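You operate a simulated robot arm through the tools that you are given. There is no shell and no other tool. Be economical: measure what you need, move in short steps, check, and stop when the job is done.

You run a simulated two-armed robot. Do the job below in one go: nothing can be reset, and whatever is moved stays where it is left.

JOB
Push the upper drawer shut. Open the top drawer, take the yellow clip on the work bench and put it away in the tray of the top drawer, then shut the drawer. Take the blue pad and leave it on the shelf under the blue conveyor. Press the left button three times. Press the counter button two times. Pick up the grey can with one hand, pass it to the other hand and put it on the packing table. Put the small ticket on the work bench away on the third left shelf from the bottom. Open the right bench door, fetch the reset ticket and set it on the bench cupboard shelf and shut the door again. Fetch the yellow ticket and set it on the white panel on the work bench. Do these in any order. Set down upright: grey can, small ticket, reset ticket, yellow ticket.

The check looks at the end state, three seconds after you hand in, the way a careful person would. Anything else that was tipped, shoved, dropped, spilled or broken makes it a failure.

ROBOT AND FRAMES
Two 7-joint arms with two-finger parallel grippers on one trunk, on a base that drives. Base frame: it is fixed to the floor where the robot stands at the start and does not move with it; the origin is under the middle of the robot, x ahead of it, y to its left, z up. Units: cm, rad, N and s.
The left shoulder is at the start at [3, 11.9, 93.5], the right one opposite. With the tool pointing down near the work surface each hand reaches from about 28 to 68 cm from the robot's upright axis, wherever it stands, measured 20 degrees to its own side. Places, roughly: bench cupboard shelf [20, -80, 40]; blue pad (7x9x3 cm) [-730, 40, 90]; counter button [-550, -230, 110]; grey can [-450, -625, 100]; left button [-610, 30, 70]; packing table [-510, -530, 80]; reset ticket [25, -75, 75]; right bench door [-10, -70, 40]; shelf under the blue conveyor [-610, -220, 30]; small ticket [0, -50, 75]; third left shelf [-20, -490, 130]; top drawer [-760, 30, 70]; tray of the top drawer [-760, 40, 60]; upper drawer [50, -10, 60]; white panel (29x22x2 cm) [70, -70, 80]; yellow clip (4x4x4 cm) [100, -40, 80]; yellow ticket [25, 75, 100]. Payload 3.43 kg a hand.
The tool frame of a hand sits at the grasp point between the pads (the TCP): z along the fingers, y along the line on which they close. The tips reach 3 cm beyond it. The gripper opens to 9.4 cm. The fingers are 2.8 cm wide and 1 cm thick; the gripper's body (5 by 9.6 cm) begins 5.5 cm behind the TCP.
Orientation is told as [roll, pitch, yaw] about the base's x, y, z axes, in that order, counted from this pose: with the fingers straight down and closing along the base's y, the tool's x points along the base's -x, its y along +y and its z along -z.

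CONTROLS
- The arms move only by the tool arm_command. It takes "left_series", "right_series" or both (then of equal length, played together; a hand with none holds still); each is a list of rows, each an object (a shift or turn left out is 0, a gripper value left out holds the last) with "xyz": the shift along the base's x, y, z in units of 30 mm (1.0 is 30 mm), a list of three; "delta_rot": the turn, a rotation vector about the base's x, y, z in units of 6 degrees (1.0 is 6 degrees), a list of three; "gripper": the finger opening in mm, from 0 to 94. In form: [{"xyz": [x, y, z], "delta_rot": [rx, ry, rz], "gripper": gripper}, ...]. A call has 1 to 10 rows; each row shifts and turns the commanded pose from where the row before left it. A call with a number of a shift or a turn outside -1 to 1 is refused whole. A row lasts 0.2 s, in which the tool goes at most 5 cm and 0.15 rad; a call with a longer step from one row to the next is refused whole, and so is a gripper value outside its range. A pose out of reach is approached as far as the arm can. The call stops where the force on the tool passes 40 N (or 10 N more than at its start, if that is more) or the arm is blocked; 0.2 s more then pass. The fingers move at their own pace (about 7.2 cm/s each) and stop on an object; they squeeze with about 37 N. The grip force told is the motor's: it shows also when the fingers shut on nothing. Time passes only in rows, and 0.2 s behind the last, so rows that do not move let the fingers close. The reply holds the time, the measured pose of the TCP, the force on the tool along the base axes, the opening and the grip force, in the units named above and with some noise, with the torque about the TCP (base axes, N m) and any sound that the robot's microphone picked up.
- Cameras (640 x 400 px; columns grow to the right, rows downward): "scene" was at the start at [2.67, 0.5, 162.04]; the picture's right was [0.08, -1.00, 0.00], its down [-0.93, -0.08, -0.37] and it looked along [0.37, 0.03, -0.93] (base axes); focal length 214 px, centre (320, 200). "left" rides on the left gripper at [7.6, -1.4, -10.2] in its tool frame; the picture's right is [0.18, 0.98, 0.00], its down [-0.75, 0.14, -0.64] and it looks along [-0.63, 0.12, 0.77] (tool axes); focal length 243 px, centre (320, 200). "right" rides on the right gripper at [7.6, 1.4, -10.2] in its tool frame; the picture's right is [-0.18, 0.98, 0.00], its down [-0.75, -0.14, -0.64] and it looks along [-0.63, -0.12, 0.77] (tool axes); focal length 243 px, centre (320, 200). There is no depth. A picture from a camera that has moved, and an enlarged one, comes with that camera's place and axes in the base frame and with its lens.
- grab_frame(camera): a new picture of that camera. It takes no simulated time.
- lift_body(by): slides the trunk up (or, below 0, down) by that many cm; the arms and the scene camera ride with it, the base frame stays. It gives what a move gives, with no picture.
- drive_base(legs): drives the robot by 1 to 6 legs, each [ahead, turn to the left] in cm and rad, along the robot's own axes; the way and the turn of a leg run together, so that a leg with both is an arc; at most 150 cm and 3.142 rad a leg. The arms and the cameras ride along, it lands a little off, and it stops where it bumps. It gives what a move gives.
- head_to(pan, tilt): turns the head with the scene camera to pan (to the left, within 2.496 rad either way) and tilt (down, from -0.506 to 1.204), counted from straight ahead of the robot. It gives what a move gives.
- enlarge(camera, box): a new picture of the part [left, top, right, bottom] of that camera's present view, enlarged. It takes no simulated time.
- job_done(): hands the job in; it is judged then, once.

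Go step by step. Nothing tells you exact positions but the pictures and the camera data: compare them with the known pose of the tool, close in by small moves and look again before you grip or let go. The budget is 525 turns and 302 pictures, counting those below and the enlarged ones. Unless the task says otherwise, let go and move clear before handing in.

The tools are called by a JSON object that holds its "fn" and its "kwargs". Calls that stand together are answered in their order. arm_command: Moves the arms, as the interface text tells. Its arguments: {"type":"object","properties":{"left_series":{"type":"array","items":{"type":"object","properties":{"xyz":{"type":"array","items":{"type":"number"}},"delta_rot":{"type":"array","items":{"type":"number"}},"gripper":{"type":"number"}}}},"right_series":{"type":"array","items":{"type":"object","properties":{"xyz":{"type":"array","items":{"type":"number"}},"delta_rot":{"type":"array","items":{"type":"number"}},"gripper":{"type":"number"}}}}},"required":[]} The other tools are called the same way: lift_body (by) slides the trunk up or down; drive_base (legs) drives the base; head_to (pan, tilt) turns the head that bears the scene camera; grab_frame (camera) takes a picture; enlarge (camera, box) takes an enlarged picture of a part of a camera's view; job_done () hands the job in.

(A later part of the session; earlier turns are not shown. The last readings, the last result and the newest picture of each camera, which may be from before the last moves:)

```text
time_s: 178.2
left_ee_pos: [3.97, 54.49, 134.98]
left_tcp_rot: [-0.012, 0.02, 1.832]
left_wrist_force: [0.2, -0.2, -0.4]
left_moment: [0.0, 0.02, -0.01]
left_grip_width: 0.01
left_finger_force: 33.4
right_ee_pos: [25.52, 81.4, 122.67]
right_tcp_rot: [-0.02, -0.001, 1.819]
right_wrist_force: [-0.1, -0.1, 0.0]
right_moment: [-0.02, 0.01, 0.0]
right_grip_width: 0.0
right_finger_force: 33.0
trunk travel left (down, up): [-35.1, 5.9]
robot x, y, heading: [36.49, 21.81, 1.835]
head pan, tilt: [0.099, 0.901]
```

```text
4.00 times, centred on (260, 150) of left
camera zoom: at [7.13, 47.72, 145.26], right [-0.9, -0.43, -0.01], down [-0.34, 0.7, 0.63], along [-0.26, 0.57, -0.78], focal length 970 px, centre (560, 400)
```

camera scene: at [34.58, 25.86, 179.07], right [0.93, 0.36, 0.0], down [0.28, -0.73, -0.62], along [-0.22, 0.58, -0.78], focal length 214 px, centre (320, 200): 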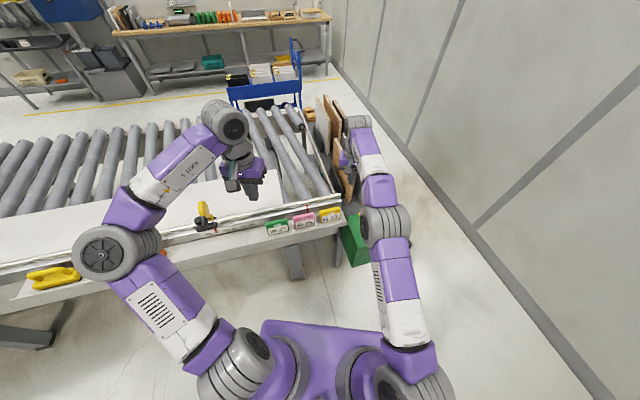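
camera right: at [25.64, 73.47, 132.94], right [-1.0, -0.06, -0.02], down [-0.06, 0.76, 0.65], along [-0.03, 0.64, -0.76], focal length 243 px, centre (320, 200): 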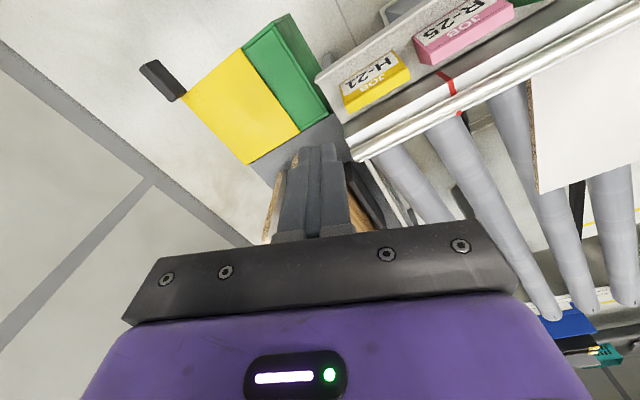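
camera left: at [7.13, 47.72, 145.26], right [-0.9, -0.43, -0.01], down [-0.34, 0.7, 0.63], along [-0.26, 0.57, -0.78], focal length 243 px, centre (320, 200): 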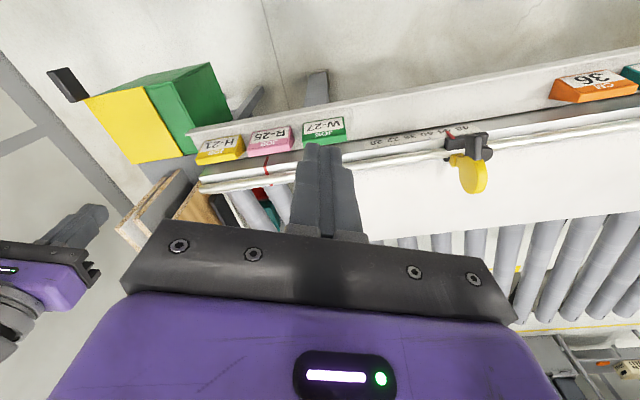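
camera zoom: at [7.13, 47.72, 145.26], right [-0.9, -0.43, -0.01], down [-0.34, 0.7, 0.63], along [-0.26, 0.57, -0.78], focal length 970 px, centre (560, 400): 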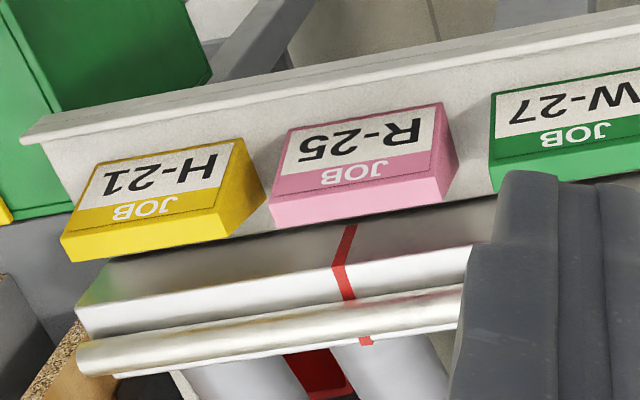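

The ticket stands close to the conveyor's side wall, so I need a precise look. Drive slightly nearer and yaw the right hand so its fingers close across the ticket's thickness.

{"fn": "drive_base", "kwargs": {"legs": [[8, 0.15]]}}

{"fn": "arm_command", "kwargs": {"right_series": [{"xyz": [0, -0.4, 0], "delta_rot": [0, 0, -1], "gripper": 94}, {"xyz": [0, -0.4, 0], "delta_rot": [0, 0, -1]}, {"xyz": [0, -0.4, 0], "delta_rot": [0, 0, -1]}, {"xyz": [0, -0.4, 0], "delta_rot": [0, 0, -1]}, {"delta_rot": [0, 0, -1]}, {"delta_rot": [0, 0, -1]}, {"delta_rot": [0, 0, -1]}, {"delta_rot": [0, 0, -1]}, {"delta_rot": [0, 0, -1]}, {"delta_rot": [0, 0, -1]}]}}

{"fn": "grab_frame", "kwargs": {"camera": "right"}}

```text
time_s: 179.3
left_ee_pos: [-3.51, 56.74, 134.86]
left_tcp_rot: [-0.015, 0.019, 1.987]
left_wrist_force: [0.1, -0.5, 0.1]
left_moment: [-0.01, -0.02, 0.02]
left_grip_width: 0.0
left_finger_force: 33.1
right_ee_pos: [13.6, 86.55, 122.58]
right_tcp_rot: [-0.019, 0.0, 1.975]
right_wrist_force: [-0.3, -0.6, -0.7]
right_moment: [-0.01, -0.05, -0.01]
right_grip_width: 0.03
right_finger_force: 32.9
trunk travel left (down, up): [-35.1, 5.9]
robot x, y, heading: [33.61, 29.06, 1.992]
head pan, tilt: [0.099, 0.901]
```

```text
time_s: 181.5
left_ee_pos: [-3.43, 56.87, 134.87]
left_tcp_rot: [-0.012, 0.02, 1.989]
left_wrist_force: [-0.6, 0.4, 0.0]
left_moment: [0.01, -0.01, 0.03]
left_grip_width: 0.0
left_finger_force: 33.1
right_ee_pos: [13.69, 81.64, 122.71]
right_tcp_rot: [-0.019, -0.003, 0.923]
right_wrist_force: [-0.6, 0.9, -0.5]
right_moment: [0.01, 0.01, 0.0]
right_grip_width: 9.43
right_finger_force: 0.2
trunk travel left (down, up): [-35.1, 5.9]
robot x, y, heading: [34.19, 29.77, 1.991]
head pan, tilt: [0.099, 0.901]
```

```text
194 pictures are left
camera right: at [7.64, 76.52, 132.93], right [-0.67, 0.74, -0.02], down [0.56, 0.52, 0.65], along [0.49, 0.42, -0.76], focal length 243 px, centre (320, 200)
```

right: 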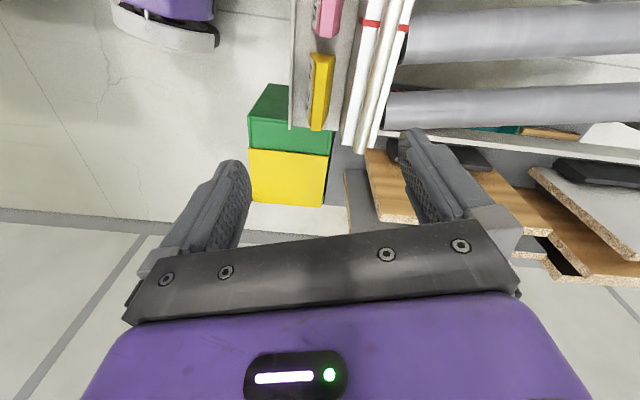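

{"fn": "arm_command", "kwargs": {"right_series": [{"xyz": [-0.3, -0.2, -1], "delta_rot": [0, 0, -1]}, {"xyz": [-0.3, -0.2, -1], "delta_rot": [0, 0, -1]}, {"xyz": [-0.3, -0.2, -1], "delta_rot": [0, 0, -1]}]}}

{"fn": "grab_frame", "kwargs": {"camera": "right"}}

{"fn": "enlarge", "kwargs": {"camera": "right", "box": [260, 0, 420, 100]}}

```text
time_s: 182.3
left_ee_pos: [-3.53, 56.84, 134.88]
left_tcp_rot: [-0.014, 0.019, 1.988]
left_wrist_force: [-0.3, -0.8, -0.8]
left_moment: [0.01, -0.03, 0.04]
left_grip_width: 0.0
left_finger_force: 33.5
right_ee_pos: [10.99, 79.95, 113.65]
right_tcp_rot: [-0.019, -0.001, 0.611]
right_wrist_force: [0.1, -0.1, -0.4]
right_moment: [-0.01, -0.02, 0.02]
right_grip_width: 9.4
right_finger_force: 0.2
trunk travel left (down, up): [-35.1, 5.9]
robot x, y, heading: [33.82, 28.96, 1.992]
head pan, tilt: [0.099, 0.901]
```

```text
193 pictures are left
camera right: at [3.58, 76.85, 124.01], right [-0.41, 0.91, -0.02], down [0.69, 0.33, 0.65], along [0.59, 0.25, -0.76], focal length 243 px, centre (320, 200)
```

right: 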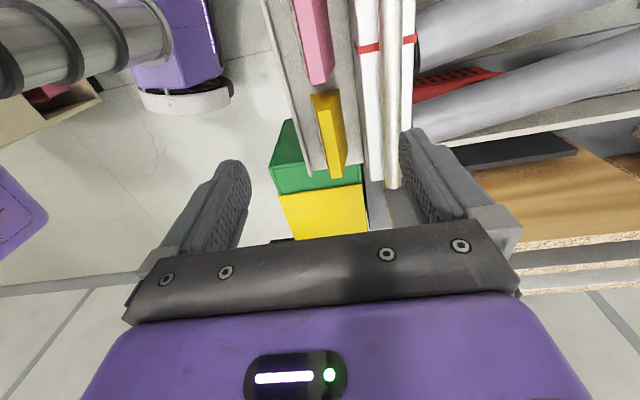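

```text
4.00 times, centred on (340, 50) of right
camera zoom: at [3.58, 76.85, 124.01], right [-0.41, 0.91, -0.02], down [0.69, 0.33, 0.65], along [0.59, 0.25, -0.76], focal length 970 px, centre (240, 800)
```

zoom: 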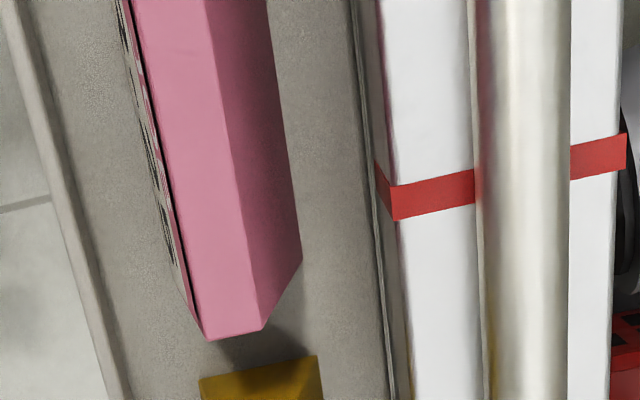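

{"fn": "enlarge", "kwargs": {"camera": "right", "box": [280, 80, 408, 190]}}

```text
3.64 times, centred on (344, 135) of right
camera zoom: at [3.58, 76.85, 124.01], right [-0.41, 0.91, -0.02], down [0.69, 0.33, 0.65], along [0.59, 0.25, -0.76], focal length 882 px, centre (233, 436)
```

zoom: 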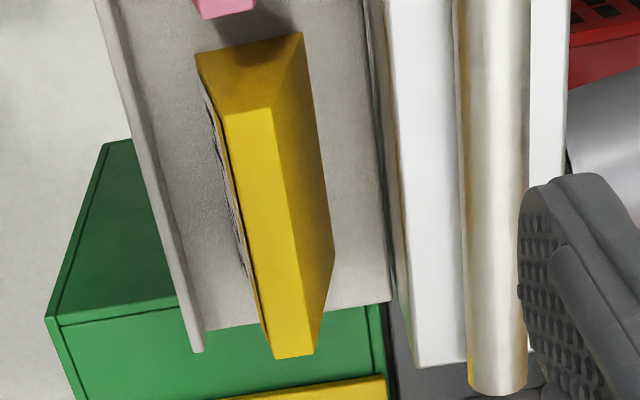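

Gap behind the ticket is about 2.4 cm, so a 58 mm opening fits. Ticket centre (17,83.8), ledge z≈88. Align and go down partway.

{"fn": "arm_command", "kwargs": {"right_series": [{"xyz": [0.67, 0.42, 0], "gripper": 58}, {"xyz": [0.67, 0.42, -0.5]}, {"xyz": [0.67, 0.42, -1]}, {"xyz": [0, 0, -1]}, {"xyz": [0, 0, -1]}, {"xyz": [0, 0, -0.8]}]}}

{"fn": "grab_frame", "kwargs": {"camera": "right"}}

```text
time_s: 183.7
left_ee_pos: [-3.44, 56.69, 134.9]
left_tcp_rot: [-0.011, 0.02, 1.989]
left_wrist_force: [0.3, -0.1, -1.3]
left_moment: [-0.02, -0.02, -0.01]
left_grip_width: 0.01
left_finger_force: 32.9
right_ee_pos: [17.12, 83.73, 100.64]
right_tcp_rot: [-0.018, 0.001, 0.613]
right_wrist_force: [-0.1, -0.5, -0.4]
right_moment: [-0.03, 0.0, 0.02]
right_grip_width: 5.81
right_finger_force: 0.0
trunk travel left (down, up): [-35.1, 5.9]
robot x, y, heading: [33.95, 29.32, 1.991]
head pan, tilt: [0.099, 0.901]
```

```text
190 pictures are left
camera right: at [9.8, 80.57, 110.96], right [-0.42, 0.91, -0.02], down [0.69, 0.33, 0.64], along [0.59, 0.25, -0.76], focal length 243 px, centre (320, 200)
```

right: 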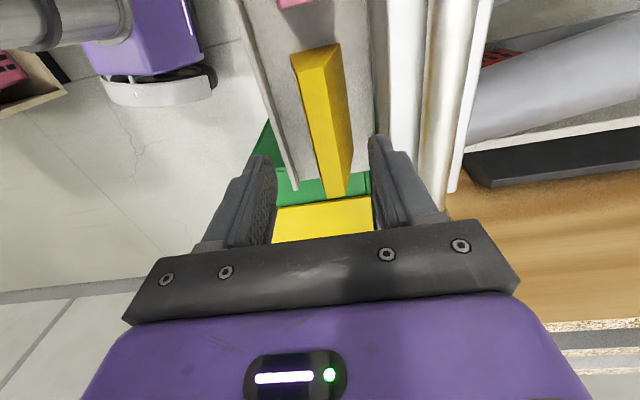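

Well centred. Descend and grip.

{"fn": "arm_command", "kwargs": {"right_series": [{"xyz": [0, 0, -1]}, {"xyz": [0, 0, -1]}, {"xyz": [0, 0, -0.6]}]}}

{"fn": "grab_frame", "kwargs": {"camera": "right"}}

```text
time_s: 184.5
left_ee_pos: [-3.44, 56.87, 134.89]
left_tcp_rot: [-0.013, 0.02, 1.988]
left_wrist_force: [0.0, 0.1, 0.0]
left_moment: [0.01, 0.03, -0.02]
left_grip_width: 0.0
left_finger_force: 32.7
right_ee_pos: [17.01, 83.76, 92.64]
right_tcp_rot: [-0.019, 0.001, 0.614]
right_wrist_force: [-0.6, -0.2, -0.7]
right_moment: [-0.02, -0.02, -0.04]
right_grip_width: 5.78
right_finger_force: 0.0
trunk travel left (down, up): [-35.1, 5.9]
robot x, y, heading: [33.73, 29.75, 1.991]
head pan, tilt: [0.099, 0.901]
```

```text
189 pictures are left
camera right: at [9.63, 80.6, 103.03], right [-0.42, 0.91, -0.02], down [0.69, 0.33, 0.65], along [0.59, 0.26, -0.76], focal length 243 px, centre (320, 200)
```

right: 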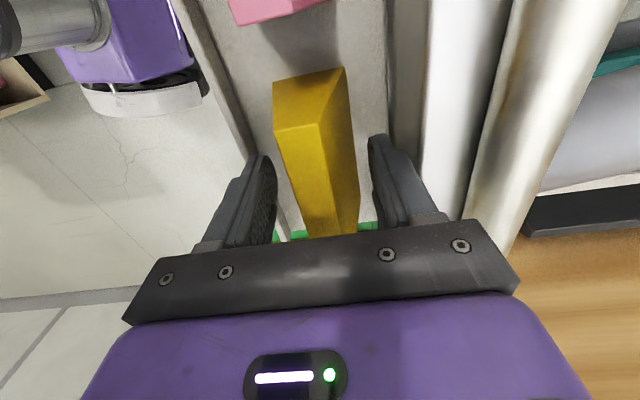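

{"fn": "arm_command", "kwargs": {"right_series": [{"gripper": 0}, {}, {}, {}]}}

{"fn": "arm_command", "kwargs": {"right_series": [{"xyz": [0, 0, 0.3]}, {"xyz": [0, 0, 0.7]}, {"xyz": [0, 0, 1]}]}}

{"fn": "grab_frame", "kwargs": {"camera": "right"}}

```text
time_s: 185.5
left_ee_pos: [-3.54, 56.73, 134.86]
left_tcp_rot: [-0.011, 0.019, 1.988]
left_wrist_force: [-0.3, 0.2, 0.8]
left_moment: [0.02, 0.02, -0.01]
left_grip_width: 0.0
left_finger_force: 32.5
right_ee_pos: [17.06, 83.76, 92.79]
right_tcp_rot: [-0.02, 0.0, 0.614]
right_wrist_force: [0.3, 0.0, -0.4]
right_moment: [-0.04, -0.01, 0.0]
right_grip_width: 3.35
right_finger_force: 37.0
trunk travel left (down, up): [-35.1, 5.9]
robot x, y, heading: [33.7, 29.3, 1.99]
head pan, tilt: [0.099, 0.901]
```

```text
time_s: 186.3
left_ee_pos: [-3.44, 56.7, 134.88]
left_tcp_rot: [-0.011, 0.015, 1.987]
left_wrist_force: [-0.6, 0.4, -0.6]
left_moment: [0.04, -0.04, -0.02]
left_grip_width: 0.0
left_finger_force: 33.7
right_ee_pos: [16.99, 83.63, 98.81]
right_tcp_rot: [-0.023, 0.002, 0.614]
right_wrist_force: [-0.7, -0.1, -0.6]
right_moment: [-0.01, -0.01, 0.01]
right_grip_width: 3.32
right_finger_force: 37.2
trunk travel left (down, up): [-35.1, 5.9]
robot x, y, heading: [33.86, 29.1, 1.992]
head pan, tilt: [0.099, 0.901]
```

```text
188 pictures are left
camera right: at [9.7, 80.52, 109.1], right [-0.42, 0.91, -0.02], down [0.69, 0.33, 0.65], along [0.59, 0.25, -0.76], focal length 243 px, centre (320, 200)
```

right: 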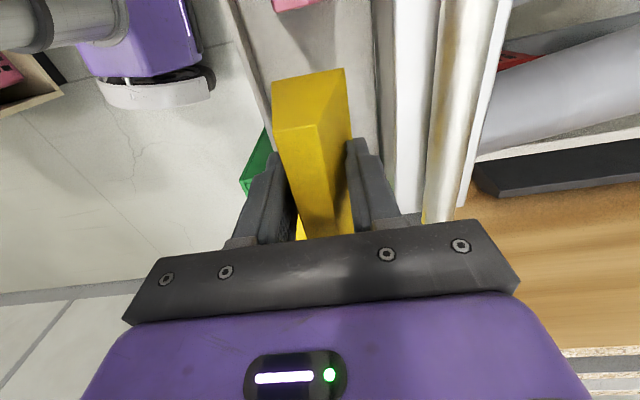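

Yellow ticket held. Raise it, back off and turn around to the bench.

{"fn": "arm_command", "kwargs": {"right_series": [{"xyz": [0, 0, 1]}, {"xyz": [0, 0, 1]}, {"xyz": [0.2, -0.5, 1]}, {"xyz": [0.2, -0.5, 1]}, {"xyz": [0.2, -0.5, 1]}, {"xyz": [0.2, -0.5, 1]}, {"xyz": [0, 0, 1]}, {"xyz": [0, 0, 1]}]}}

{"fn": "drive_base", "kwargs": {"legs": [[-8, 0], [0, -2.95]]}}

{"fn": "head_to", "kwargs": {"pan": -0.2, "tilt": 0.9}}

{"fn": "grab_frame", "kwargs": {"camera": "scene"}}

{"fn": "grab_frame", "kwargs": {"camera": "right"}}

```text
time_s: 188.1
left_ee_pos: [-3.42, 56.61, 134.94]
left_tcp_rot: [-0.011, 0.018, 1.987]
left_wrist_force: [0.1, -0.4, -0.3]
left_moment: [0.01, 0.01, 0.03]
left_grip_width: 0.0
left_finger_force: 33.2
right_ee_pos: [19.48, 77.49, 122.93]
right_tcp_rot: [-0.022, -0.002, 0.613]
right_wrist_force: [-1.1, 0.4, -0.1]
right_moment: [-0.03, -0.01, 0.01]
right_grip_width: 3.32
right_finger_force: 37.2
trunk travel left (down, up): [-35.1, 5.9]
robot x, y, heading: [33.7, 29.21, 1.991]
head pan, tilt: [0.099, 0.901]
```

```text
time_s: 196.0
left_ee_pos: [79.32, 3.28, 135.04]
left_tcp_rot: [-0.012, 0.019, -0.935]
left_wrist_force: [-0.2, 0.4, -0.3]
left_moment: [0.01, 0.0, -0.02]
left_grip_width: 0.02
left_finger_force: 33.0
right_ee_pos: [61.54, -22.02, 122.77]
right_tcp_rot: [-0.019, 0.0, -2.31]
right_wrist_force: [0.6, -0.2, -0.3]
right_moment: [-0.02, -0.01, 0.0]
right_grip_width: 3.28
right_finger_force: 36.4
trunk travel left (down, up): [-35.1, 5.9]
robot x, y, heading: [37.1, 22.01, -0.932]
head pan, tilt: [0.099, 0.901]
```

```text
time_s: 196.8
left_ee_pos: [79.4, 3.35, 134.94]
left_tcp_rot: [-0.016, 0.019, -0.934]
left_wrist_force: [-0.3, -0.2, -0.2]
left_moment: [-0.01, -0.02, 0.01]
left_grip_width: 0.0
left_finger_force: 33.6
right_ee_pos: [61.54, -22.09, 122.87]
right_tcp_rot: [-0.021, -0.001, -2.309]
right_wrist_force: [0.4, -0.3, 0.0]
right_moment: [0.01, -0.01, -0.01]
right_grip_width: 3.3
right_finger_force: 37.1
trunk travel left (down, up): [-35.1, 5.9]
robot x, y, heading: [37.04, 21.76, -0.932]
head pan, tilt: [-0.201, 0.901]
```

```text
187 pictures are left
camera scene: at [38.51, 17.52, 179.07], right [-0.91, -0.42, 0.0], down [-0.33, 0.71, -0.62], along [0.26, -0.56, -0.78], focal length 214 px, centre (320, 200)
```

scene: 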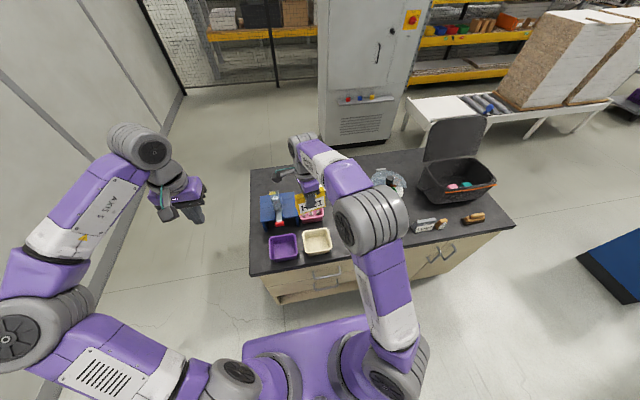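

```text
186 pictures are left
camera right: at [67.68, -17.66, 133.14], right [0.6, -0.8, -0.02], down [-0.6, -0.47, 0.65], along [-0.52, -0.38, -0.76], focal length 243 px, centre (320, 200)
```

right: 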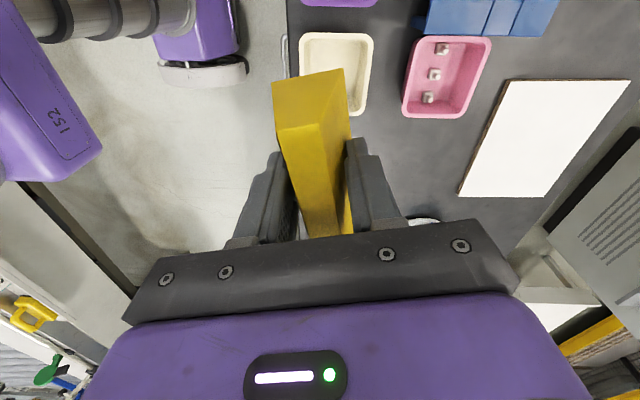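

{"fn": "arm_command", "kwargs": {"right_series": [{"xyz": [-0.75, -0.9, 0], "delta_rot": [0, 0, 1]}, {"xyz": [-0.75, -0.9, 0], "delta_rot": [0, 0, 1]}, {"xyz": [-0.75, -0.9, 0], "delta_rot": [0, 0, 1]}, {"xyz": [-0.75, -0.9, 0], "delta_rot": [0, 0, 1]}, {"xyz": [-0.75, -0.9, 0], "delta_rot": [0, 0, 1]}, {"xyz": [-0.75, -0.9, 0], "delta_rot": [0, 0, 1]}, {"xyz": [-0.7, -0.9, 0], "delta_rot": [0, 0, 1]}, {"delta_rot": [0, 0, 1]}, {"delta_rot": [0, 0, 1]}, {"delta_rot": [0, 0, 1]}]}}

{"fn": "lift_body", "kwargs": {"by": -18}}

{"fn": "arm_command", "kwargs": {"right_series": [{"delta_rot": [0, 0, 1]}, {"delta_rot": [0, 0, 1]}, {"delta_rot": [0, 0, 0.9]}]}}

{"fn": "grab_frame", "kwargs": {"camera": "right"}}

{"fn": "grab_frame", "kwargs": {"camera": "scene"}}

```text
time_s: 199.0
left_ee_pos: [79.34, 3.12, 134.99]
left_tcp_rot: [-0.015, 0.019, -0.936]
left_wrist_force: [0.7, -0.9, -0.5]
left_moment: [0.01, -0.02, 0.02]
left_grip_width: 0.0
left_finger_force: 32.8
right_ee_pos: [45.91, -41.03, 122.92]
right_tcp_rot: [-0.02, -0.002, -1.259]
right_wrist_force: [-0.1, 0.2, -0.4]
right_moment: [0.0, 0.01, 0.05]
right_grip_width: 3.27
right_finger_force: 37.0
trunk travel left (down, up): [-35.1, 5.9]
robot x, y, heading: [37.09, 22.15, -0.931]
head pan, tilt: [-0.201, 0.901]
```

```text
time_s: 201.0
left_ee_pos: [79.29, 3.17, 116.85]
left_tcp_rot: [-0.016, 0.018, -0.935]
left_wrist_force: [0.3, 0.2, -0.4]
left_moment: [-0.02, 0.0, -0.01]
left_grip_width: 0.02
left_finger_force: 32.6
right_ee_pos: [45.75, -40.99, 104.9]
right_tcp_rot: [-0.02, -0.002, -1.261]
right_wrist_force: [-0.3, -0.2, 0.3]
right_moment: [0.0, -0.02, -0.03]
right_grip_width: 3.28
right_finger_force: 36.4
trunk travel left (down, up): [-17.1, 23.9]
robot x, y, heading: [37.07, 21.74, -0.929]
head pan, tilt: [-0.201, 0.901]
```

```text
time_s: 201.8
left_ee_pos: [79.28, 3.18, 116.81]
left_tcp_rot: [-0.013, 0.019, -0.936]
left_wrist_force: [-1.0, -0.6, -0.6]
left_moment: [0.0, 0.01, 0.02]
left_grip_width: 0.0
left_finger_force: 33.0
right_ee_pos: [45.66, -40.94, 104.98]
right_tcp_rot: [-0.02, -0.002, -0.956]
right_wrist_force: [0.6, -1.0, -0.5]
right_moment: [-0.03, -0.01, -0.05]
right_grip_width: 3.26
right_finger_force: 36.8
trunk travel left (down, up): [-17.1, 23.9]
robot x, y, heading: [37.05, 21.93, -0.927]
head pan, tilt: [-0.201, 0.901]
```

```text
185 pictures are left
camera right: at [42.57, -33.94, 115.18], right [0.91, 0.42, -0.02], down [0.33, -0.69, 0.65], along [0.26, -0.59, -0.76], focal length 243 px, centre (320, 200)
```

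right: 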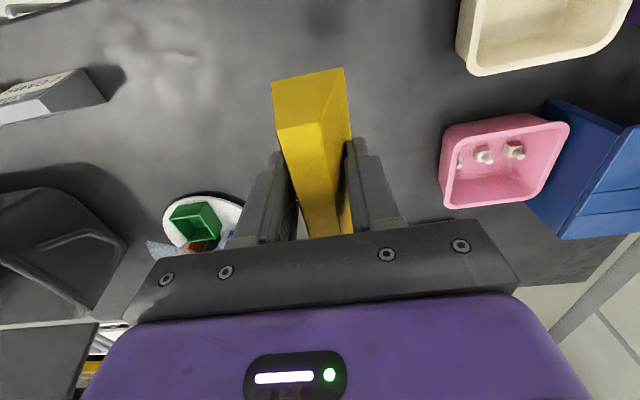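

```text
184 pictures are left
camera scene: at [38.49, 17.51, 161.07], right [-0.91, -0.42, 0.0], down [-0.33, 0.71, -0.62], along [0.26, -0.56, -0.78], focal length 214 px, centre (320, 200)
```

scene: 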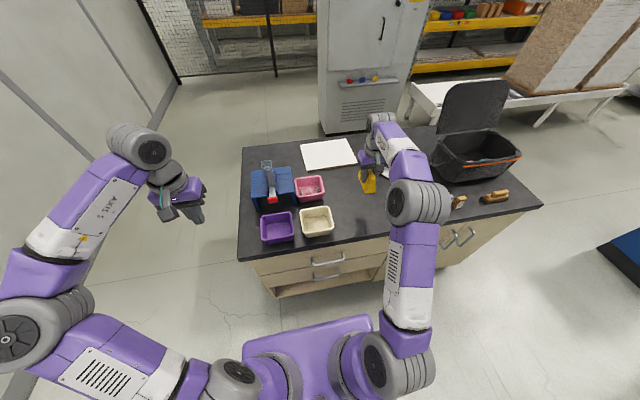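

{"fn": "arm_command", "kwargs": {"right_series": [{"xyz": [0, 0, -1]}, {"xyz": [0, 0, -1]}, {"xyz": [0, 0, -1]}, {"xyz": [0, 0, -1]}, {"xyz": [0, 0, -1]}, {"xyz": [0, 0, -0.5]}, {"xyz": [0, 0, -0.2]}]}}

{"fn": "arm_command", "kwargs": {"right_series": [{"xyz": [0, 0, -0.15]}]}}

{"fn": "arm_command", "kwargs": {"right_series": [{"xyz": [0, 0, -0.12]}]}}

{"fn": "arm_command", "kwargs": {"right_series": [{"xyz": [0, 0, -0.12]}]}}

```text
time_s: 203.4
left_ee_pos: [79.37, 3.23, 116.9]
left_tcp_rot: [-0.012, 0.019, -0.935]
left_wrist_force: [0.1, 0.4, 0.2]
left_moment: [0.03, -0.02, -0.01]
left_grip_width: 0.0
left_finger_force: 32.6
right_ee_pos: [45.91, -40.99, 87.9]
right_tcp_rot: [-0.018, 0.001, -0.958]
right_wrist_force: [-0.4, 0.4, 0.2]
right_moment: [-0.02, -0.02, 0.0]
right_grip_width: 3.27
right_finger_force: 37.0
trunk travel left (down, up): [-17.1, 23.9]
robot x, y, heading: [37.27, 21.76, -0.932]
head pan, tilt: [-0.201, 0.901]
```

```text
time_s: 203.8
left_ee_pos: [79.27, 3.28, 116.93]
left_tcp_rot: [-0.014, 0.019, -0.936]
left_wrist_force: [0.5, -0.1, -0.8]
left_moment: [-0.03, -0.04, -0.02]
left_grip_width: 0.02
left_finger_force: 32.9
right_ee_pos: [46.04, -40.85, 87.6]
right_tcp_rot: [-0.022, -0.003, -0.958]
right_wrist_force: [0.3, 0.0, 5.7]
right_moment: [0.24, 0.01, 0.02]
right_grip_width: 3.25
right_finger_force: 37.3
trunk travel left (down, up): [-17.1, 23.9]
robot x, y, heading: [37.45, 21.77, -0.928]
head pan, tilt: [-0.201, 0.901]
```

```text
time_s: 204.2
left_ee_pos: [79.29, 3.34, 117.02]
left_tcp_rot: [-0.014, 0.017, -0.935]
left_wrist_force: [0.3, -0.2, -1.1]
left_moment: [0.02, 0.0, 0.01]
left_grip_width: 0.02
left_finger_force: 32.7
right_ee_pos: [46.09, -40.87, 87.42]
right_tcp_rot: [-0.02, -0.007, -0.96]
right_wrist_force: [-1.4, 0.8, 27.1]
right_moment: [0.76, 0.18, -0.02]
right_grip_width: 3.27
right_finger_force: 37.0
trunk travel left (down, up): [-17.1, 23.9]
robot x, y, heading: [37.32, 22.04, -0.93]
head pan, tilt: [-0.201, 0.901]
```

```text
time_s: 204.6
left_ee_pos: [79.33, 3.15, 116.98]
left_tcp_rot: [-0.013, 0.02, -0.935]
left_wrist_force: [0.1, -1.0, 0.0]
left_moment: [0.0, 0.02, -0.02]
left_grip_width: 0.03
left_finger_force: 32.7
right_ee_pos: [46.04, -41.15, 87.35]
right_tcp_rot: [-0.021, -0.016, -0.958]
right_wrist_force: [-2.4, 4.5, 16.4]
right_moment: [0.49, 0.34, -0.01]
right_grip_width: 3.25
right_finger_force: 37.7
trunk travel left (down, up): [-17.1, 23.9]
robot x, y, heading: [36.95, 21.9, -0.93]
head pan, tilt: [-0.201, 0.901]
stopped in row 1 (right hand): the force on the tool passed its limit at 42 N (the readings are from after the stop); the commanded pose is now the measured one
```

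Landed. Ease up, release and rise.

{"fn": "arm_command", "kwargs": {"right_series": [{"xyz": [0, 0, 0.08]}, {"gripper": 70}, {}, {}]}}

{"fn": "arm_command", "kwargs": {"right_series": [{"xyz": [0, 0, 0.5]}, {"xyz": [0, 0, 1]}, {"xyz": [0, 0, 1]}, {"xyz": [0, 0, 1]}]}}

{"fn": "grab_frame", "kwargs": {"camera": "right"}}

```text
time_s: 205.6
left_ee_pos: [79.22, 3.17, 116.8]
left_tcp_rot: [-0.015, 0.019, -0.936]
left_wrist_force: [-0.4, 0.1, 0.1]
left_moment: [0.01, 0.01, -0.03]
left_grip_width: 0.0
left_finger_force: 33.6
right_ee_pos: [46.1, -41.23, 87.41]
right_tcp_rot: [-0.02, -0.011, -0.959]
right_wrist_force: [-0.6, 0.5, -1.2]
right_moment: [0.02, -0.02, 0.0]
right_grip_width: 7.0
right_finger_force: 0.1
trunk travel left (down, up): [-17.1, 23.9]
robot x, y, heading: [37.23, 21.95, -0.932]
head pan, tilt: [-0.201, 0.901]
```

```text
time_s: 206.6
left_ee_pos: [79.28, 3.18, 116.87]
left_tcp_rot: [-0.014, 0.018, -0.934]
left_wrist_force: [0.5, -0.3, 0.1]
left_moment: [-0.01, 0.01, -0.02]
left_grip_width: 0.0
left_finger_force: 33.4
right_ee_pos: [46.12, -41.13, 97.84]
right_tcp_rot: [-0.021, -0.011, -0.958]
right_wrist_force: [0.3, -0.7, 0.4]
right_moment: [0.0, 0.0, 0.02]
right_grip_width: 7.0
right_finger_force: 0.0
trunk travel left (down, up): [-17.1, 23.9]
robot x, y, heading: [37.08, 21.92, -0.934]
head pan, tilt: [-0.201, 0.901]
```

```text
183 pictures are left
camera right: at [42.85, -33.99, 108.03], right [0.91, 0.41, -0.02], down [0.33, -0.68, 0.65], along [0.26, -0.6, -0.76], focal length 243 px, centre (320, 200)
```

right: 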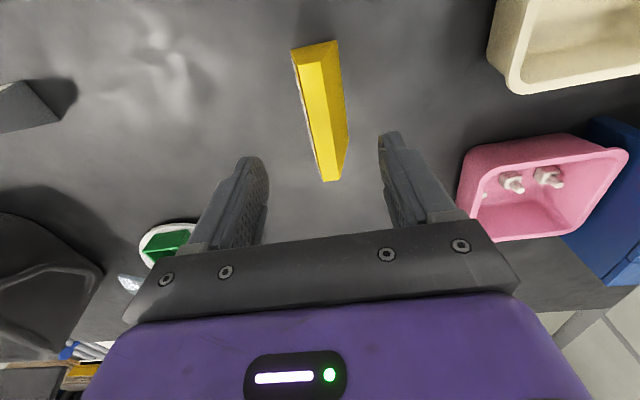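

Standing well. Tilt the hand 60° and pull back for the end regrasp.

{"fn": "arm_command", "kwargs": {"right_series": [{"xyz": [-0.3, 0.4, 0.3], "delta_rot": [-0.82, -0.57, 0]}, {"xyz": [-0.3, 0.4, 0.2], "delta_rot": [-0.82, -0.57, 0]}, {"xyz": [-0.3, 0.4, 0], "delta_rot": [-0.82, -0.57, 0]}, {"xyz": [-0.3, 0.4, 0], "delta_rot": [-0.82, -0.57, 0]}, {"xyz": [-0.3, 0.4, 0], "delta_rot": [-0.82, -0.57, 0]}, {"xyz": [-0.3, 0.4, 0], "delta_rot": [-0.82, -0.57, 0]}, {"xyz": [0, 0.2, 0], "delta_rot": [-0.82, -0.57, 0]}, {"delta_rot": [-0.82, -0.57, 0]}, {"delta_rot": [-0.82, -0.57, 0]}, {"delta_rot": [-0.82, -0.57, 0]}]}}

{"fn": "grab_frame", "kwargs": {"camera": "right"}}

```text
time_s: 208.8
left_ee_pos: [79.36, 3.18, 116.85]
left_tcp_rot: [-0.012, 0.021, -0.936]
left_wrist_force: [-0.1, 0.3, 0.0]
left_moment: [0.0, 0.0, 0.0]
left_grip_width: 0.0
left_finger_force: 32.6
right_ee_pos: [40.53, -33.37, 99.43]
right_tcp_rot: [-0.03, -1.057, -0.954]
right_wrist_force: [-0.2, 0.7, -0.7]
right_moment: [-0.01, -0.02, 0.01]
right_grip_width: 7.02
right_finger_force: 0.1
trunk travel left (down, up): [-17.1, 23.9]
robot x, y, heading: [36.85, 22.02, -0.929]
head pan, tilt: [-0.201, 0.901]
```

```text
182 pictures are left
camera right: at [34.49, -22.19, 97.85], right [0.87, 0.47, 0.15], down [-0.21, 0.09, 0.97], along [0.45, -0.88, 0.18], focal length 243 px, centre (320, 200)
```

right: 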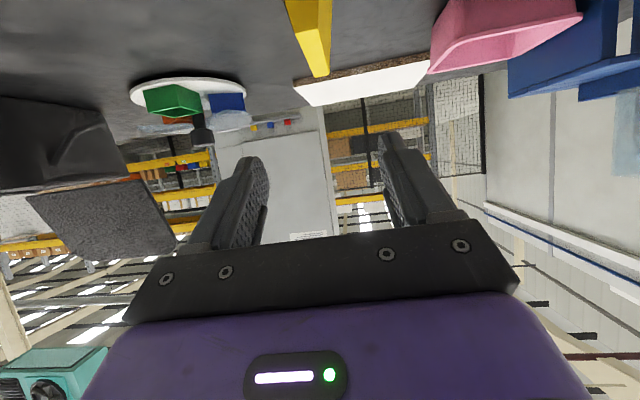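

{"fn": "arm_command", "kwargs": {"right_series": [{"xyz": [0, 0, -1]}, {"xyz": [0, 0, -1]}, {"xyz": [0, 0, -1]}, {"xyz": [0, 0, -1]}, {"xyz": [0, 0, -0.45]}, {"xyz": [0.4, -0.57, 0]}]}}

{"fn": "grab_frame", "kwargs": {"camera": "right"}}

```text
time_s: 210.2
left_ee_pos: [79.31, 3.1, 116.9]
left_tcp_rot: [-0.014, 0.018, -0.936]
left_wrist_force: [0.7, 0.4, -0.1]
left_moment: [-0.02, 0.02, 0.0]
left_grip_width: 0.01
left_finger_force: 32.7
right_ee_pos: [41.93, -35.09, 86.04]
right_tcp_rot: [-0.03, -1.057, -0.956]
right_wrist_force: [-0.1, 0.0, -0.8]
right_moment: [0.02, -0.01, -0.03]
right_grip_width: 6.98
right_finger_force: 0.1
trunk travel left (down, up): [-17.1, 23.9]
robot x, y, heading: [37.07, 21.88, -0.935]
head pan, tilt: [-0.201, 0.901]
```

```text
181 pictures are left
camera right: at [35.75, -23.86, 84.53], right [0.87, 0.47, 0.15], down [-0.21, 0.09, 0.97], along [0.45, -0.88, 0.17], focal length 243 px, centre (320, 200)
```

right: 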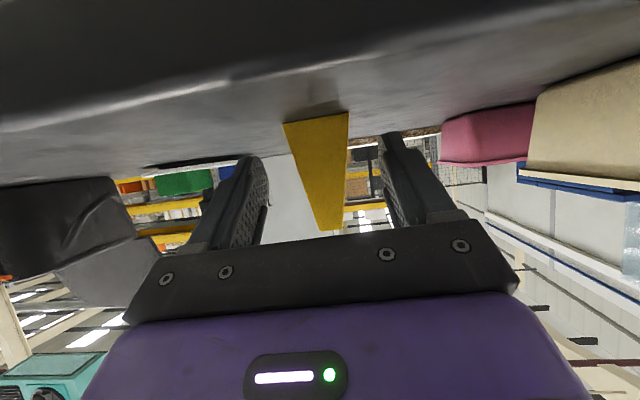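

{"fn": "arm_command", "kwargs": {"right_series": [{"xyz": [0.48, -0.68, 0]}, {"xyz": [0.48, -0.68, 0]}, {"gripper": 0}, {}, {}, {}]}}

{"fn": "grab_frame", "kwargs": {"camera": "right"}}

```text
time_s: 211.6
left_ee_pos: [79.29, 3.3, 116.9]
left_tcp_rot: [-0.014, 0.019, -0.937]
left_wrist_force: [-0.1, 0.5, -0.3]
left_moment: [0.01, 0.02, 0.03]
left_grip_width: 0.02
left_finger_force: 33.0
right_ee_pos: [44.75, -39.32, 85.96]
right_tcp_rot: [-0.03, -1.054, -0.954]
right_wrist_force: [-0.8, -0.1, 0.9]
right_moment: [0.03, -0.02, -0.02]
right_grip_width: 3.57
right_finger_force: 37.1
trunk travel left (down, up): [-17.1, 23.9]
robot x, y, heading: [36.91, 21.81, -0.933]
head pan, tilt: [-0.201, 0.901]
```

```text
180 pictures are left
camera right: at [38.64, -28.08, 84.55], right [0.87, 0.47, 0.15], down [-0.21, 0.09, 0.97], along [0.45, -0.88, 0.17], focal length 243 px, centre (320, 200)
```

right: 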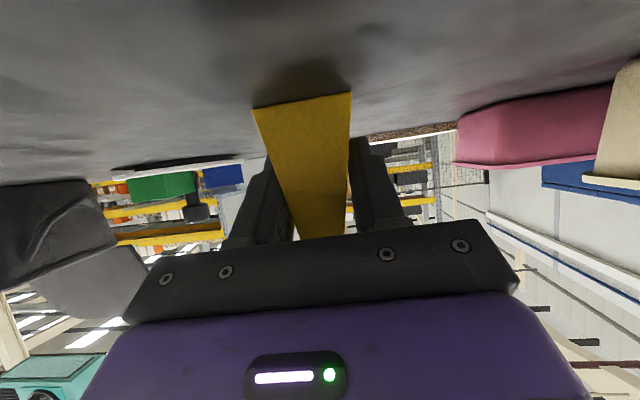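

Gripped by its end. Lift and move the robot to stand centred before the panel, closer to the bench.

{"fn": "arm_command", "kwargs": {"right_series": [{"xyz": [0, 0, 0.5]}, {"xyz": [0, 0, 1]}, {"xyz": [0, 0, 1]}, {"xyz": [0, 0, 1]}, {"xyz": [0, 0, 1]}]}}

{"fn": "lift_body", "kwargs": {"by": 8}}

{"fn": "drive_base", "kwargs": {"legs": [[-15, 0], [0, -0.64], [29, 0], [0, 0.61]]}}

{"fn": "grab_frame", "kwargs": {"camera": "scene"}}

{"fn": "grab_frame", "kwargs": {"camera": "right"}}

```text
time_s: 212.8
left_ee_pos: [79.3, 3.2, 116.93]
left_tcp_rot: [-0.014, 0.017, -0.935]
left_wrist_force: [0.2, 0.4, 0.0]
left_moment: [-0.03, -0.04, -0.01]
left_grip_width: 0.0
left_finger_force: 32.4
right_ee_pos: [44.95, -39.19, 99.6]
right_tcp_rot: [-0.028, -1.056, -0.954]
right_wrist_force: [-0.1, -0.6, -0.6]
right_moment: [0.02, -0.02, -0.02]
right_grip_width: 3.56
right_finger_force: 37.1
trunk travel left (down, up): [-17.1, 23.9]
robot x, y, heading: [36.9, 22.04, -0.93]
head pan, tilt: [-0.201, 0.901]
```

```text
time_s: 214.0
left_ee_pos: [79.34, 3.13, 124.87]
left_tcp_rot: [-0.012, 0.018, -0.933]
left_wrist_force: [-0.7, 0.9, -0.4]
left_moment: [-0.02, 0.02, -0.03]
left_grip_width: 0.0
left_finger_force: 33.6
right_ee_pos: [44.8, -39.23, 107.38]
right_tcp_rot: [-0.028, -1.056, -0.954]
right_wrist_force: [-0.3, -0.2, 0.4]
right_moment: [-0.05, -0.01, -0.01]
right_grip_width: 3.58
right_finger_force: 37.4
trunk travel left (down, up): [-25.1, 15.9]
robot x, y, heading: [36.85, 22.14, -0.93]
head pan, tilt: [-0.201, 0.901]
```

```text
time_s: 220.4
left_ee_pos: [69.69, -14.65, 124.83]
left_tcp_rot: [-0.013, 0.019, -0.965]
left_wrist_force: [0.0, -1.2, 0.2]
left_moment: [0.03, -0.02, 0.0]
left_grip_width: 0.0
left_finger_force: 32.7
right_ee_pos: [33.91, -56.04, 107.37]
right_tcp_rot: [-0.031, -1.055, -0.982]
right_wrist_force: [-0.3, 0.2, 0.2]
right_moment: [0.04, 0.01, 0.02]
right_grip_width: 3.52
right_finger_force: 36.7
trunk travel left (down, up): [-25.1, 15.9]
robot x, y, heading: [28.1, 5.11, -0.959]
head pan, tilt: [-0.201, 0.901]
```

```text
179 pictures are left
camera scene: at [29.31, 0.87, 169.07], right [-0.92, -0.4, 0.0], down [-0.31, 0.72, -0.62], along [0.25, -0.57, -0.78], focal length 214 px, centre (320, 200)
```

scene: 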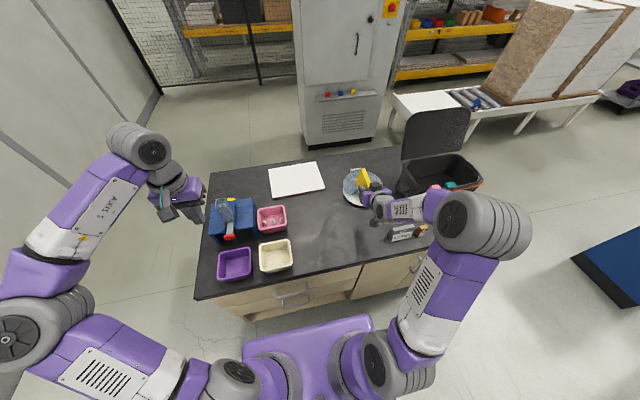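

```text
178 pictures are left
camera right: at [28.27, -44.57, 105.92], right [0.88, 0.45, 0.15], down [-0.21, 0.09, 0.97], along [0.42, -0.89, 0.17], focal length 243 px, centre (320, 200)
```

right: 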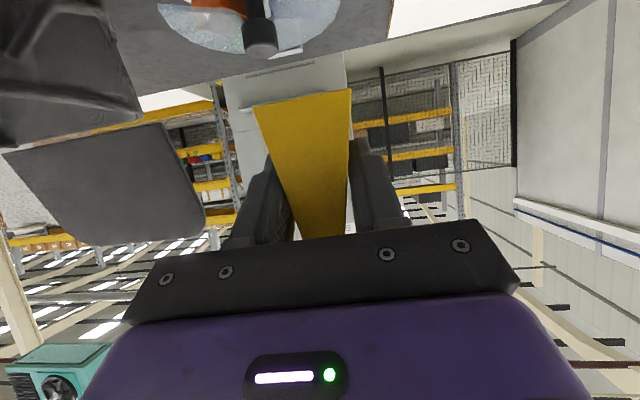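

Robot is at a≈26, n≈-12. Move the hand left and forward over the panel at safe height.

{"fn": "arm_command", "kwargs": {"right_series": [{"xyz": [0.97, -0.1, 0]}, {"xyz": [0.97, -0.1, 0]}, {"xyz": [0.97, -0.1, 0]}, {"xyz": [0.97, -0.2, 0]}, {"xyz": [0.97, -0.2, 0]}, {"xyz": [0.97, -0.3, 0]}, {"xyz": [0.97, -0.3, 0]}, {"xyz": [0.97, -0.4, 0]}, {"xyz": [0.97, -0.4, 0]}, {"xyz": [0.97, -0.5, -0.3]}]}}

{"fn": "arm_command", "kwargs": {"right_series": [{"xyz": [0.9, -0.6, -0.5]}, {"xyz": [0.6, -0.6, -0.5]}]}}

{"fn": "grab_frame", "kwargs": {"camera": "right"}}

{"fn": "enlarge", "kwargs": {"camera": "scene", "box": [200, 120, 400, 245]}}

```text
time_s: 222.6
left_ee_pos: [69.87, -14.77, 124.93]
left_tcp_rot: [-0.015, 0.019, -0.963]
left_wrist_force: [0.5, -0.4, 0.2]
left_moment: [0.03, -0.01, -0.02]
left_grip_width: 0.0
left_finger_force: 33.1
right_ee_pos: [63.21, -63.87, 106.51]
right_tcp_rot: [-0.03, -1.056, -0.983]
right_wrist_force: [0.2, 0.0, -0.5]
right_moment: [0.03, 0.0, -0.01]
right_grip_width: 3.5
right_finger_force: 36.9
trunk travel left (down, up): [-25.1, 15.9]
robot x, y, heading: [28.18, 5.56, -0.956]
head pan, tilt: [-0.201, 0.901]
```

```text
time_s: 223.2
left_ee_pos: [69.61, -14.87, 124.93]
left_tcp_rot: [-0.01, 0.019, -0.965]
left_wrist_force: [0.1, 0.6, -0.4]
left_moment: [0.03, 0.02, 0.0]
left_grip_width: 0.0
left_finger_force: 33.2
right_ee_pos: [67.32, -67.48, 103.48]
right_tcp_rot: [-0.025, -1.053, -0.988]
right_wrist_force: [-0.2, -0.3, 0.5]
right_moment: [0.02, -0.03, -0.03]
right_grip_width: 3.54
right_finger_force: 36.7
trunk travel left (down, up): [-25.1, 15.9]
robot x, y, heading: [27.77, 5.19, -0.961]
head pan, tilt: [-0.201, 0.901]
```

```text
177 pictures are left
camera right: at [61.64, -56.09, 101.92], right [0.88, 0.45, 0.15], down [-0.21, 0.09, 0.97], along [0.42, -0.89, 0.17], focal length 243 px, centre (320, 200)
```

right: 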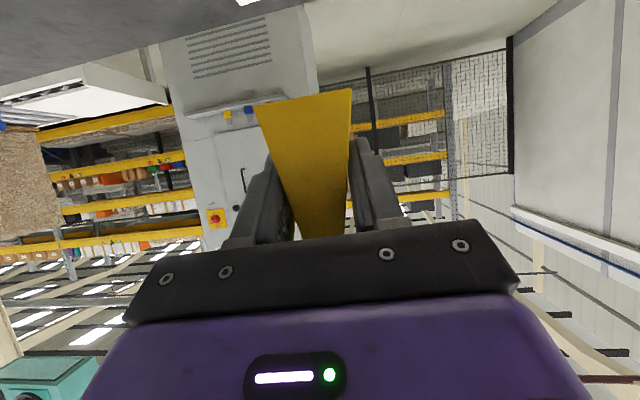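

```text
3.20 times, centred on (300, 182) of scene
camera zoom: at [29.19, 0.71, 169.06], right [-0.92, -0.4, 0.0], down [-0.31, 0.72, -0.62], along [0.25, -0.57, -0.78], focal length 686 px, centre (384, 256)
```

zoom: 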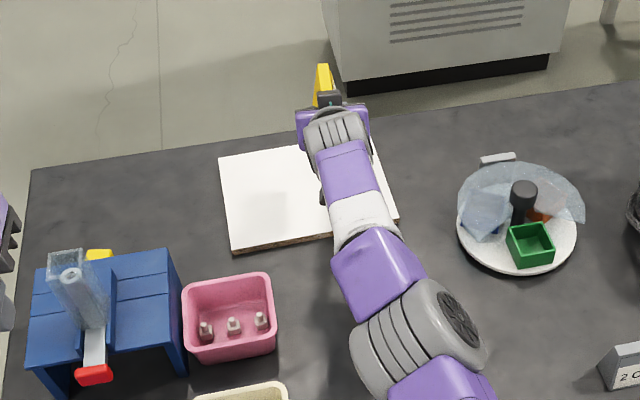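

Position over the panel checks out. Lower gradually.

{"fn": "arm_command", "kwargs": {"right_series": [{"xyz": [0, 0, -1]}, {"xyz": [0, 0, -1]}, {"xyz": [0, 0, -1]}, {"xyz": [0, 0, -1]}]}}

{"fn": "grab_frame", "kwargs": {"camera": "right"}}

{"fn": "grab_frame", "kwargs": {"camera": "scene"}}

```text
time_s: 224.2
left_ee_pos: [69.73, -14.57, 124.95]
left_tcp_rot: [-0.014, 0.021, -0.963]
left_wrist_force: [-0.1, 0.0, -0.6]
left_moment: [0.03, 0.01, 0.0]
left_grip_width: 0.0
left_finger_force: 33.2
right_ee_pos: [67.29, -66.67, 91.89]
right_tcp_rot: [-0.03, -1.054, -0.982]
right_wrist_force: [0.1, 0.3, -0.3]
right_moment: [-0.01, 0.0, -0.03]
right_grip_width: 3.47
right_finger_force: 36.7
right hand out of reach, approached as far as the arm can: row 3, 4
trunk travel left (down, up): [-25.1, 15.9]
robot x, y, heading: [28.08, 5.72, -0.961]
head pan, tilt: [-0.201, 0.901]
```

```text
175 pictures are left
camera right: at [61.55, -55.19, 90.35], right [0.88, 0.45, 0.15], down [-0.21, 0.09, 0.97], along [0.42, -0.89, 0.17], focal length 243 px, centre (320, 200)
```

right: 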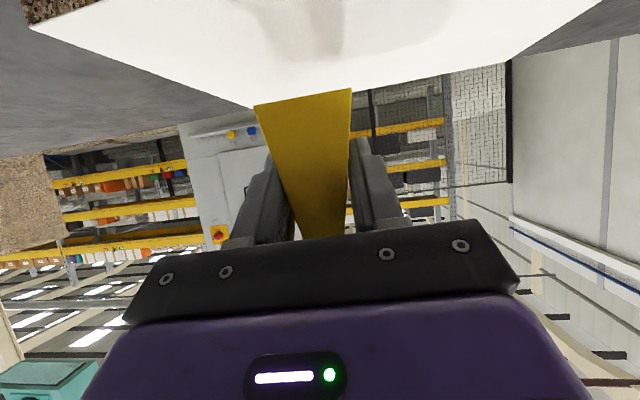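

```text
174 pictures are left
camera scene: at [29.3, 0.78, 169.07], right [-0.92, -0.4, 0.0], down [-0.31, 0.72, -0.62], along [0.25, -0.57, -0.78], focal length 214 px, centre (320, 200)
```

scene: 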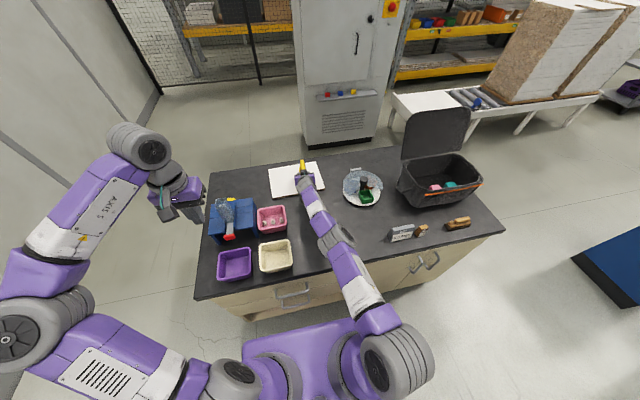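

Reach limit; lower via the trunk.

{"fn": "lift_body", "kwargs": {"by": -2.5}}

{"fn": "grab_frame", "kwargs": {"camera": "right"}}

```text
time_s: 224.9
left_ee_pos: [69.66, -14.53, 122.42]
left_tcp_rot: [-0.013, 0.019, -0.964]
left_wrist_force: [0.6, 0.6, 0.5]
left_moment: [-0.04, 0.03, -0.02]
left_grip_width: 0.01
left_finger_force: 32.7
right_ee_pos: [67.39, -66.57, 89.62]
right_tcp_rot: [-0.028, -1.056, -0.985]
right_wrist_force: [-0.2, -0.5, -0.3]
right_moment: [0.01, -0.03, 0.01]
right_grip_width: 3.51
right_finger_force: 37.6
trunk travel left (down, up): [-22.6, 18.4]
robot x, y, heading: [27.69, 5.26, -0.961]
head pan, tilt: [-0.201, 0.901]
```

```text
173 pictures are left
camera right: at [61.54, -55.14, 87.94], right [0.88, 0.45, 0.15], down [-0.21, 0.09, 0.97], along [0.42, -0.89, 0.17], focal length 243 px, centre (320, 200)
```

right: 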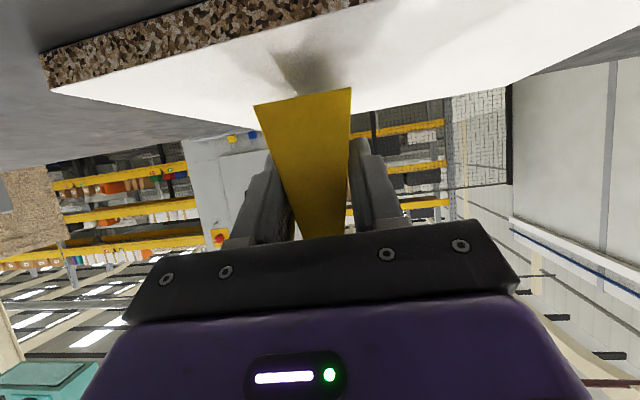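

{"fn": "lift_body", "kwargs": {"by": -1.0}}

{"fn": "lift_body", "kwargs": {"by": -0.4}}

{"fn": "grab_frame", "kwargs": {"camera": "right"}}

```text
time_s: 225.5
left_ee_pos: [69.71, -14.63, 121.42]
left_tcp_rot: [-0.015, 0.019, -0.964]
left_wrist_force: [-0.4, -0.6, 0.1]
left_moment: [0.0, 0.01, 0.01]
left_grip_width: 0.0
left_finger_force: 33.1
right_ee_pos: [67.23, -66.54, 88.36]
right_tcp_rot: [-0.03, -1.056, -0.981]
right_wrist_force: [0.4, 0.1, 0.1]
right_moment: [-0.02, -0.01, -0.02]
right_grip_width: 3.49
right_finger_force: 36.9
trunk travel left (down, up): [-21.6, 19.4]
robot x, y, heading: [27.82, 4.98, -0.964]
head pan, tilt: [-0.201, 0.901]
```

```text
time_s: 226.0
left_ee_pos: [69.62, -14.69, 120.98]
left_tcp_rot: [-0.014, 0.017, -0.964]
left_wrist_force: [-0.2, 0.8, 0.5]
left_moment: [-0.01, 0.03, 0.0]
left_grip_width: 0.03
left_finger_force: 32.9
right_ee_pos: [67.24, -66.56, 88.07]
right_tcp_rot: [-0.029, -1.056, -0.981]
right_wrist_force: [0.4, 0.4, 0.2]
right_moment: [0.04, -0.02, 0.03]
right_grip_width: 3.5
right_finger_force: 36.6
trunk travel left (down, up): [-21.2, 19.8]
robot x, y, heading: [28.17, 5.26, -0.966]
head pan, tilt: [-0.201, 0.901]
```

```text
172 pictures are left
camera right: at [61.55, -55.16, 86.52], right [0.88, 0.45, 0.15], down [-0.21, 0.09, 0.97], along [0.42, -0.89, 0.17], focal length 243 px, centre (320, 200)
```

right: 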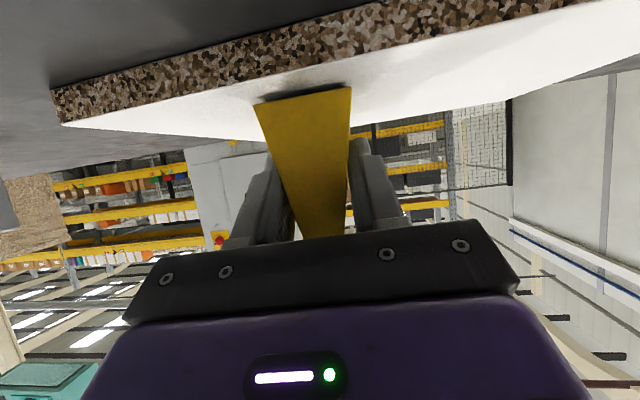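

Nearly touching; a bit more.

{"fn": "lift_body", "kwargs": {"by": -0.3}}

{"fn": "lift_body", "kwargs": {"by": -0.2}}

```text
time_s: 226.5
left_ee_pos: [69.71, -14.65, 120.75]
left_tcp_rot: [-0.014, 0.019, -0.962]
left_wrist_force: [0.3, 0.3, -0.5]
left_moment: [-0.02, 0.01, 0.0]
left_grip_width: 0.03
left_finger_force: 32.9
right_ee_pos: [67.37, -66.54, 87.85]
right_tcp_rot: [-0.027, -1.058, -0.983]
right_wrist_force: [-0.2, -0.8, 1.1]
right_moment: [-0.1, -0.11, 0.01]
right_grip_width: 3.47
right_finger_force: 36.5
trunk travel left (down, up): [-20.9, 20.1]
robot x, y, heading: [28.04, 4.99, -0.962]
head pan, tilt: [-0.201, 0.901]
```

```text
time_s: 227.0
left_ee_pos: [69.58, -14.5, 120.52]
left_tcp_rot: [-0.013, 0.017, -0.963]
left_wrist_force: [-0.4, 0.0, 0.1]
left_moment: [-0.01, -0.02, 0.0]
left_grip_width: 0.0
left_finger_force: 33.7
right_ee_pos: [67.27, -66.6, 87.81]
right_tcp_rot: [-0.027, -1.06, -0.983]
right_wrist_force: [0.0, -1.1, 7.6]
right_moment: [-0.17, -0.22, -0.04]
right_grip_width: 3.49
right_finger_force: 37.2
trunk travel left (down, up): [-20.7, 20.3]
robot x, y, heading: [28.42, 5.25, -0.962]
head pan, tilt: [-0.201, 0.901]
```

Contact (7.6 N). Release and check.

{"fn": "arm_command", "kwargs": {"right_series": [{"gripper": 60}, {}, {}]}}

{"fn": "grab_frame", "kwargs": {"camera": "right"}}

```text
time_s: 227.8
left_ee_pos: [69.73, -14.73, 120.48]
left_tcp_rot: [-0.014, 0.02, -0.964]
left_wrist_force: [-0.6, 0.1, 0.0]
left_moment: [0.0, -0.01, 0.03]
left_grip_width: 0.0
left_finger_force: 32.9
right_ee_pos: [67.2, -66.57, 87.54]
right_tcp_rot: [-0.029, -1.056, -0.984]
right_wrist_force: [0.1, -0.8, -0.2]
right_moment: [0.01, 0.0, 0.01]
right_grip_width: 5.99
right_finger_force: 0.1
trunk travel left (down, up): [-20.7, 20.3]
robot x, y, heading: [27.54, 5.14, -0.964]
head pan, tilt: [-0.201, 0.901]
```

```text
171 pictures are left
camera right: at [61.55, -55.15, 86.01], right [0.88, 0.45, 0.15], down [-0.21, 0.09, 0.97], along [0.42, -0.89, 0.17], focal length 243 px, centre (320, 200)
```

right: 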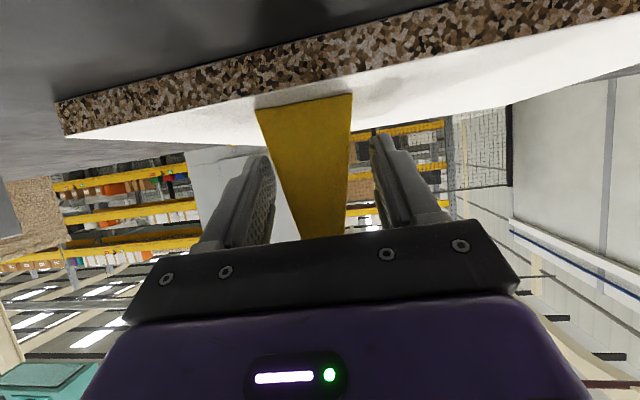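

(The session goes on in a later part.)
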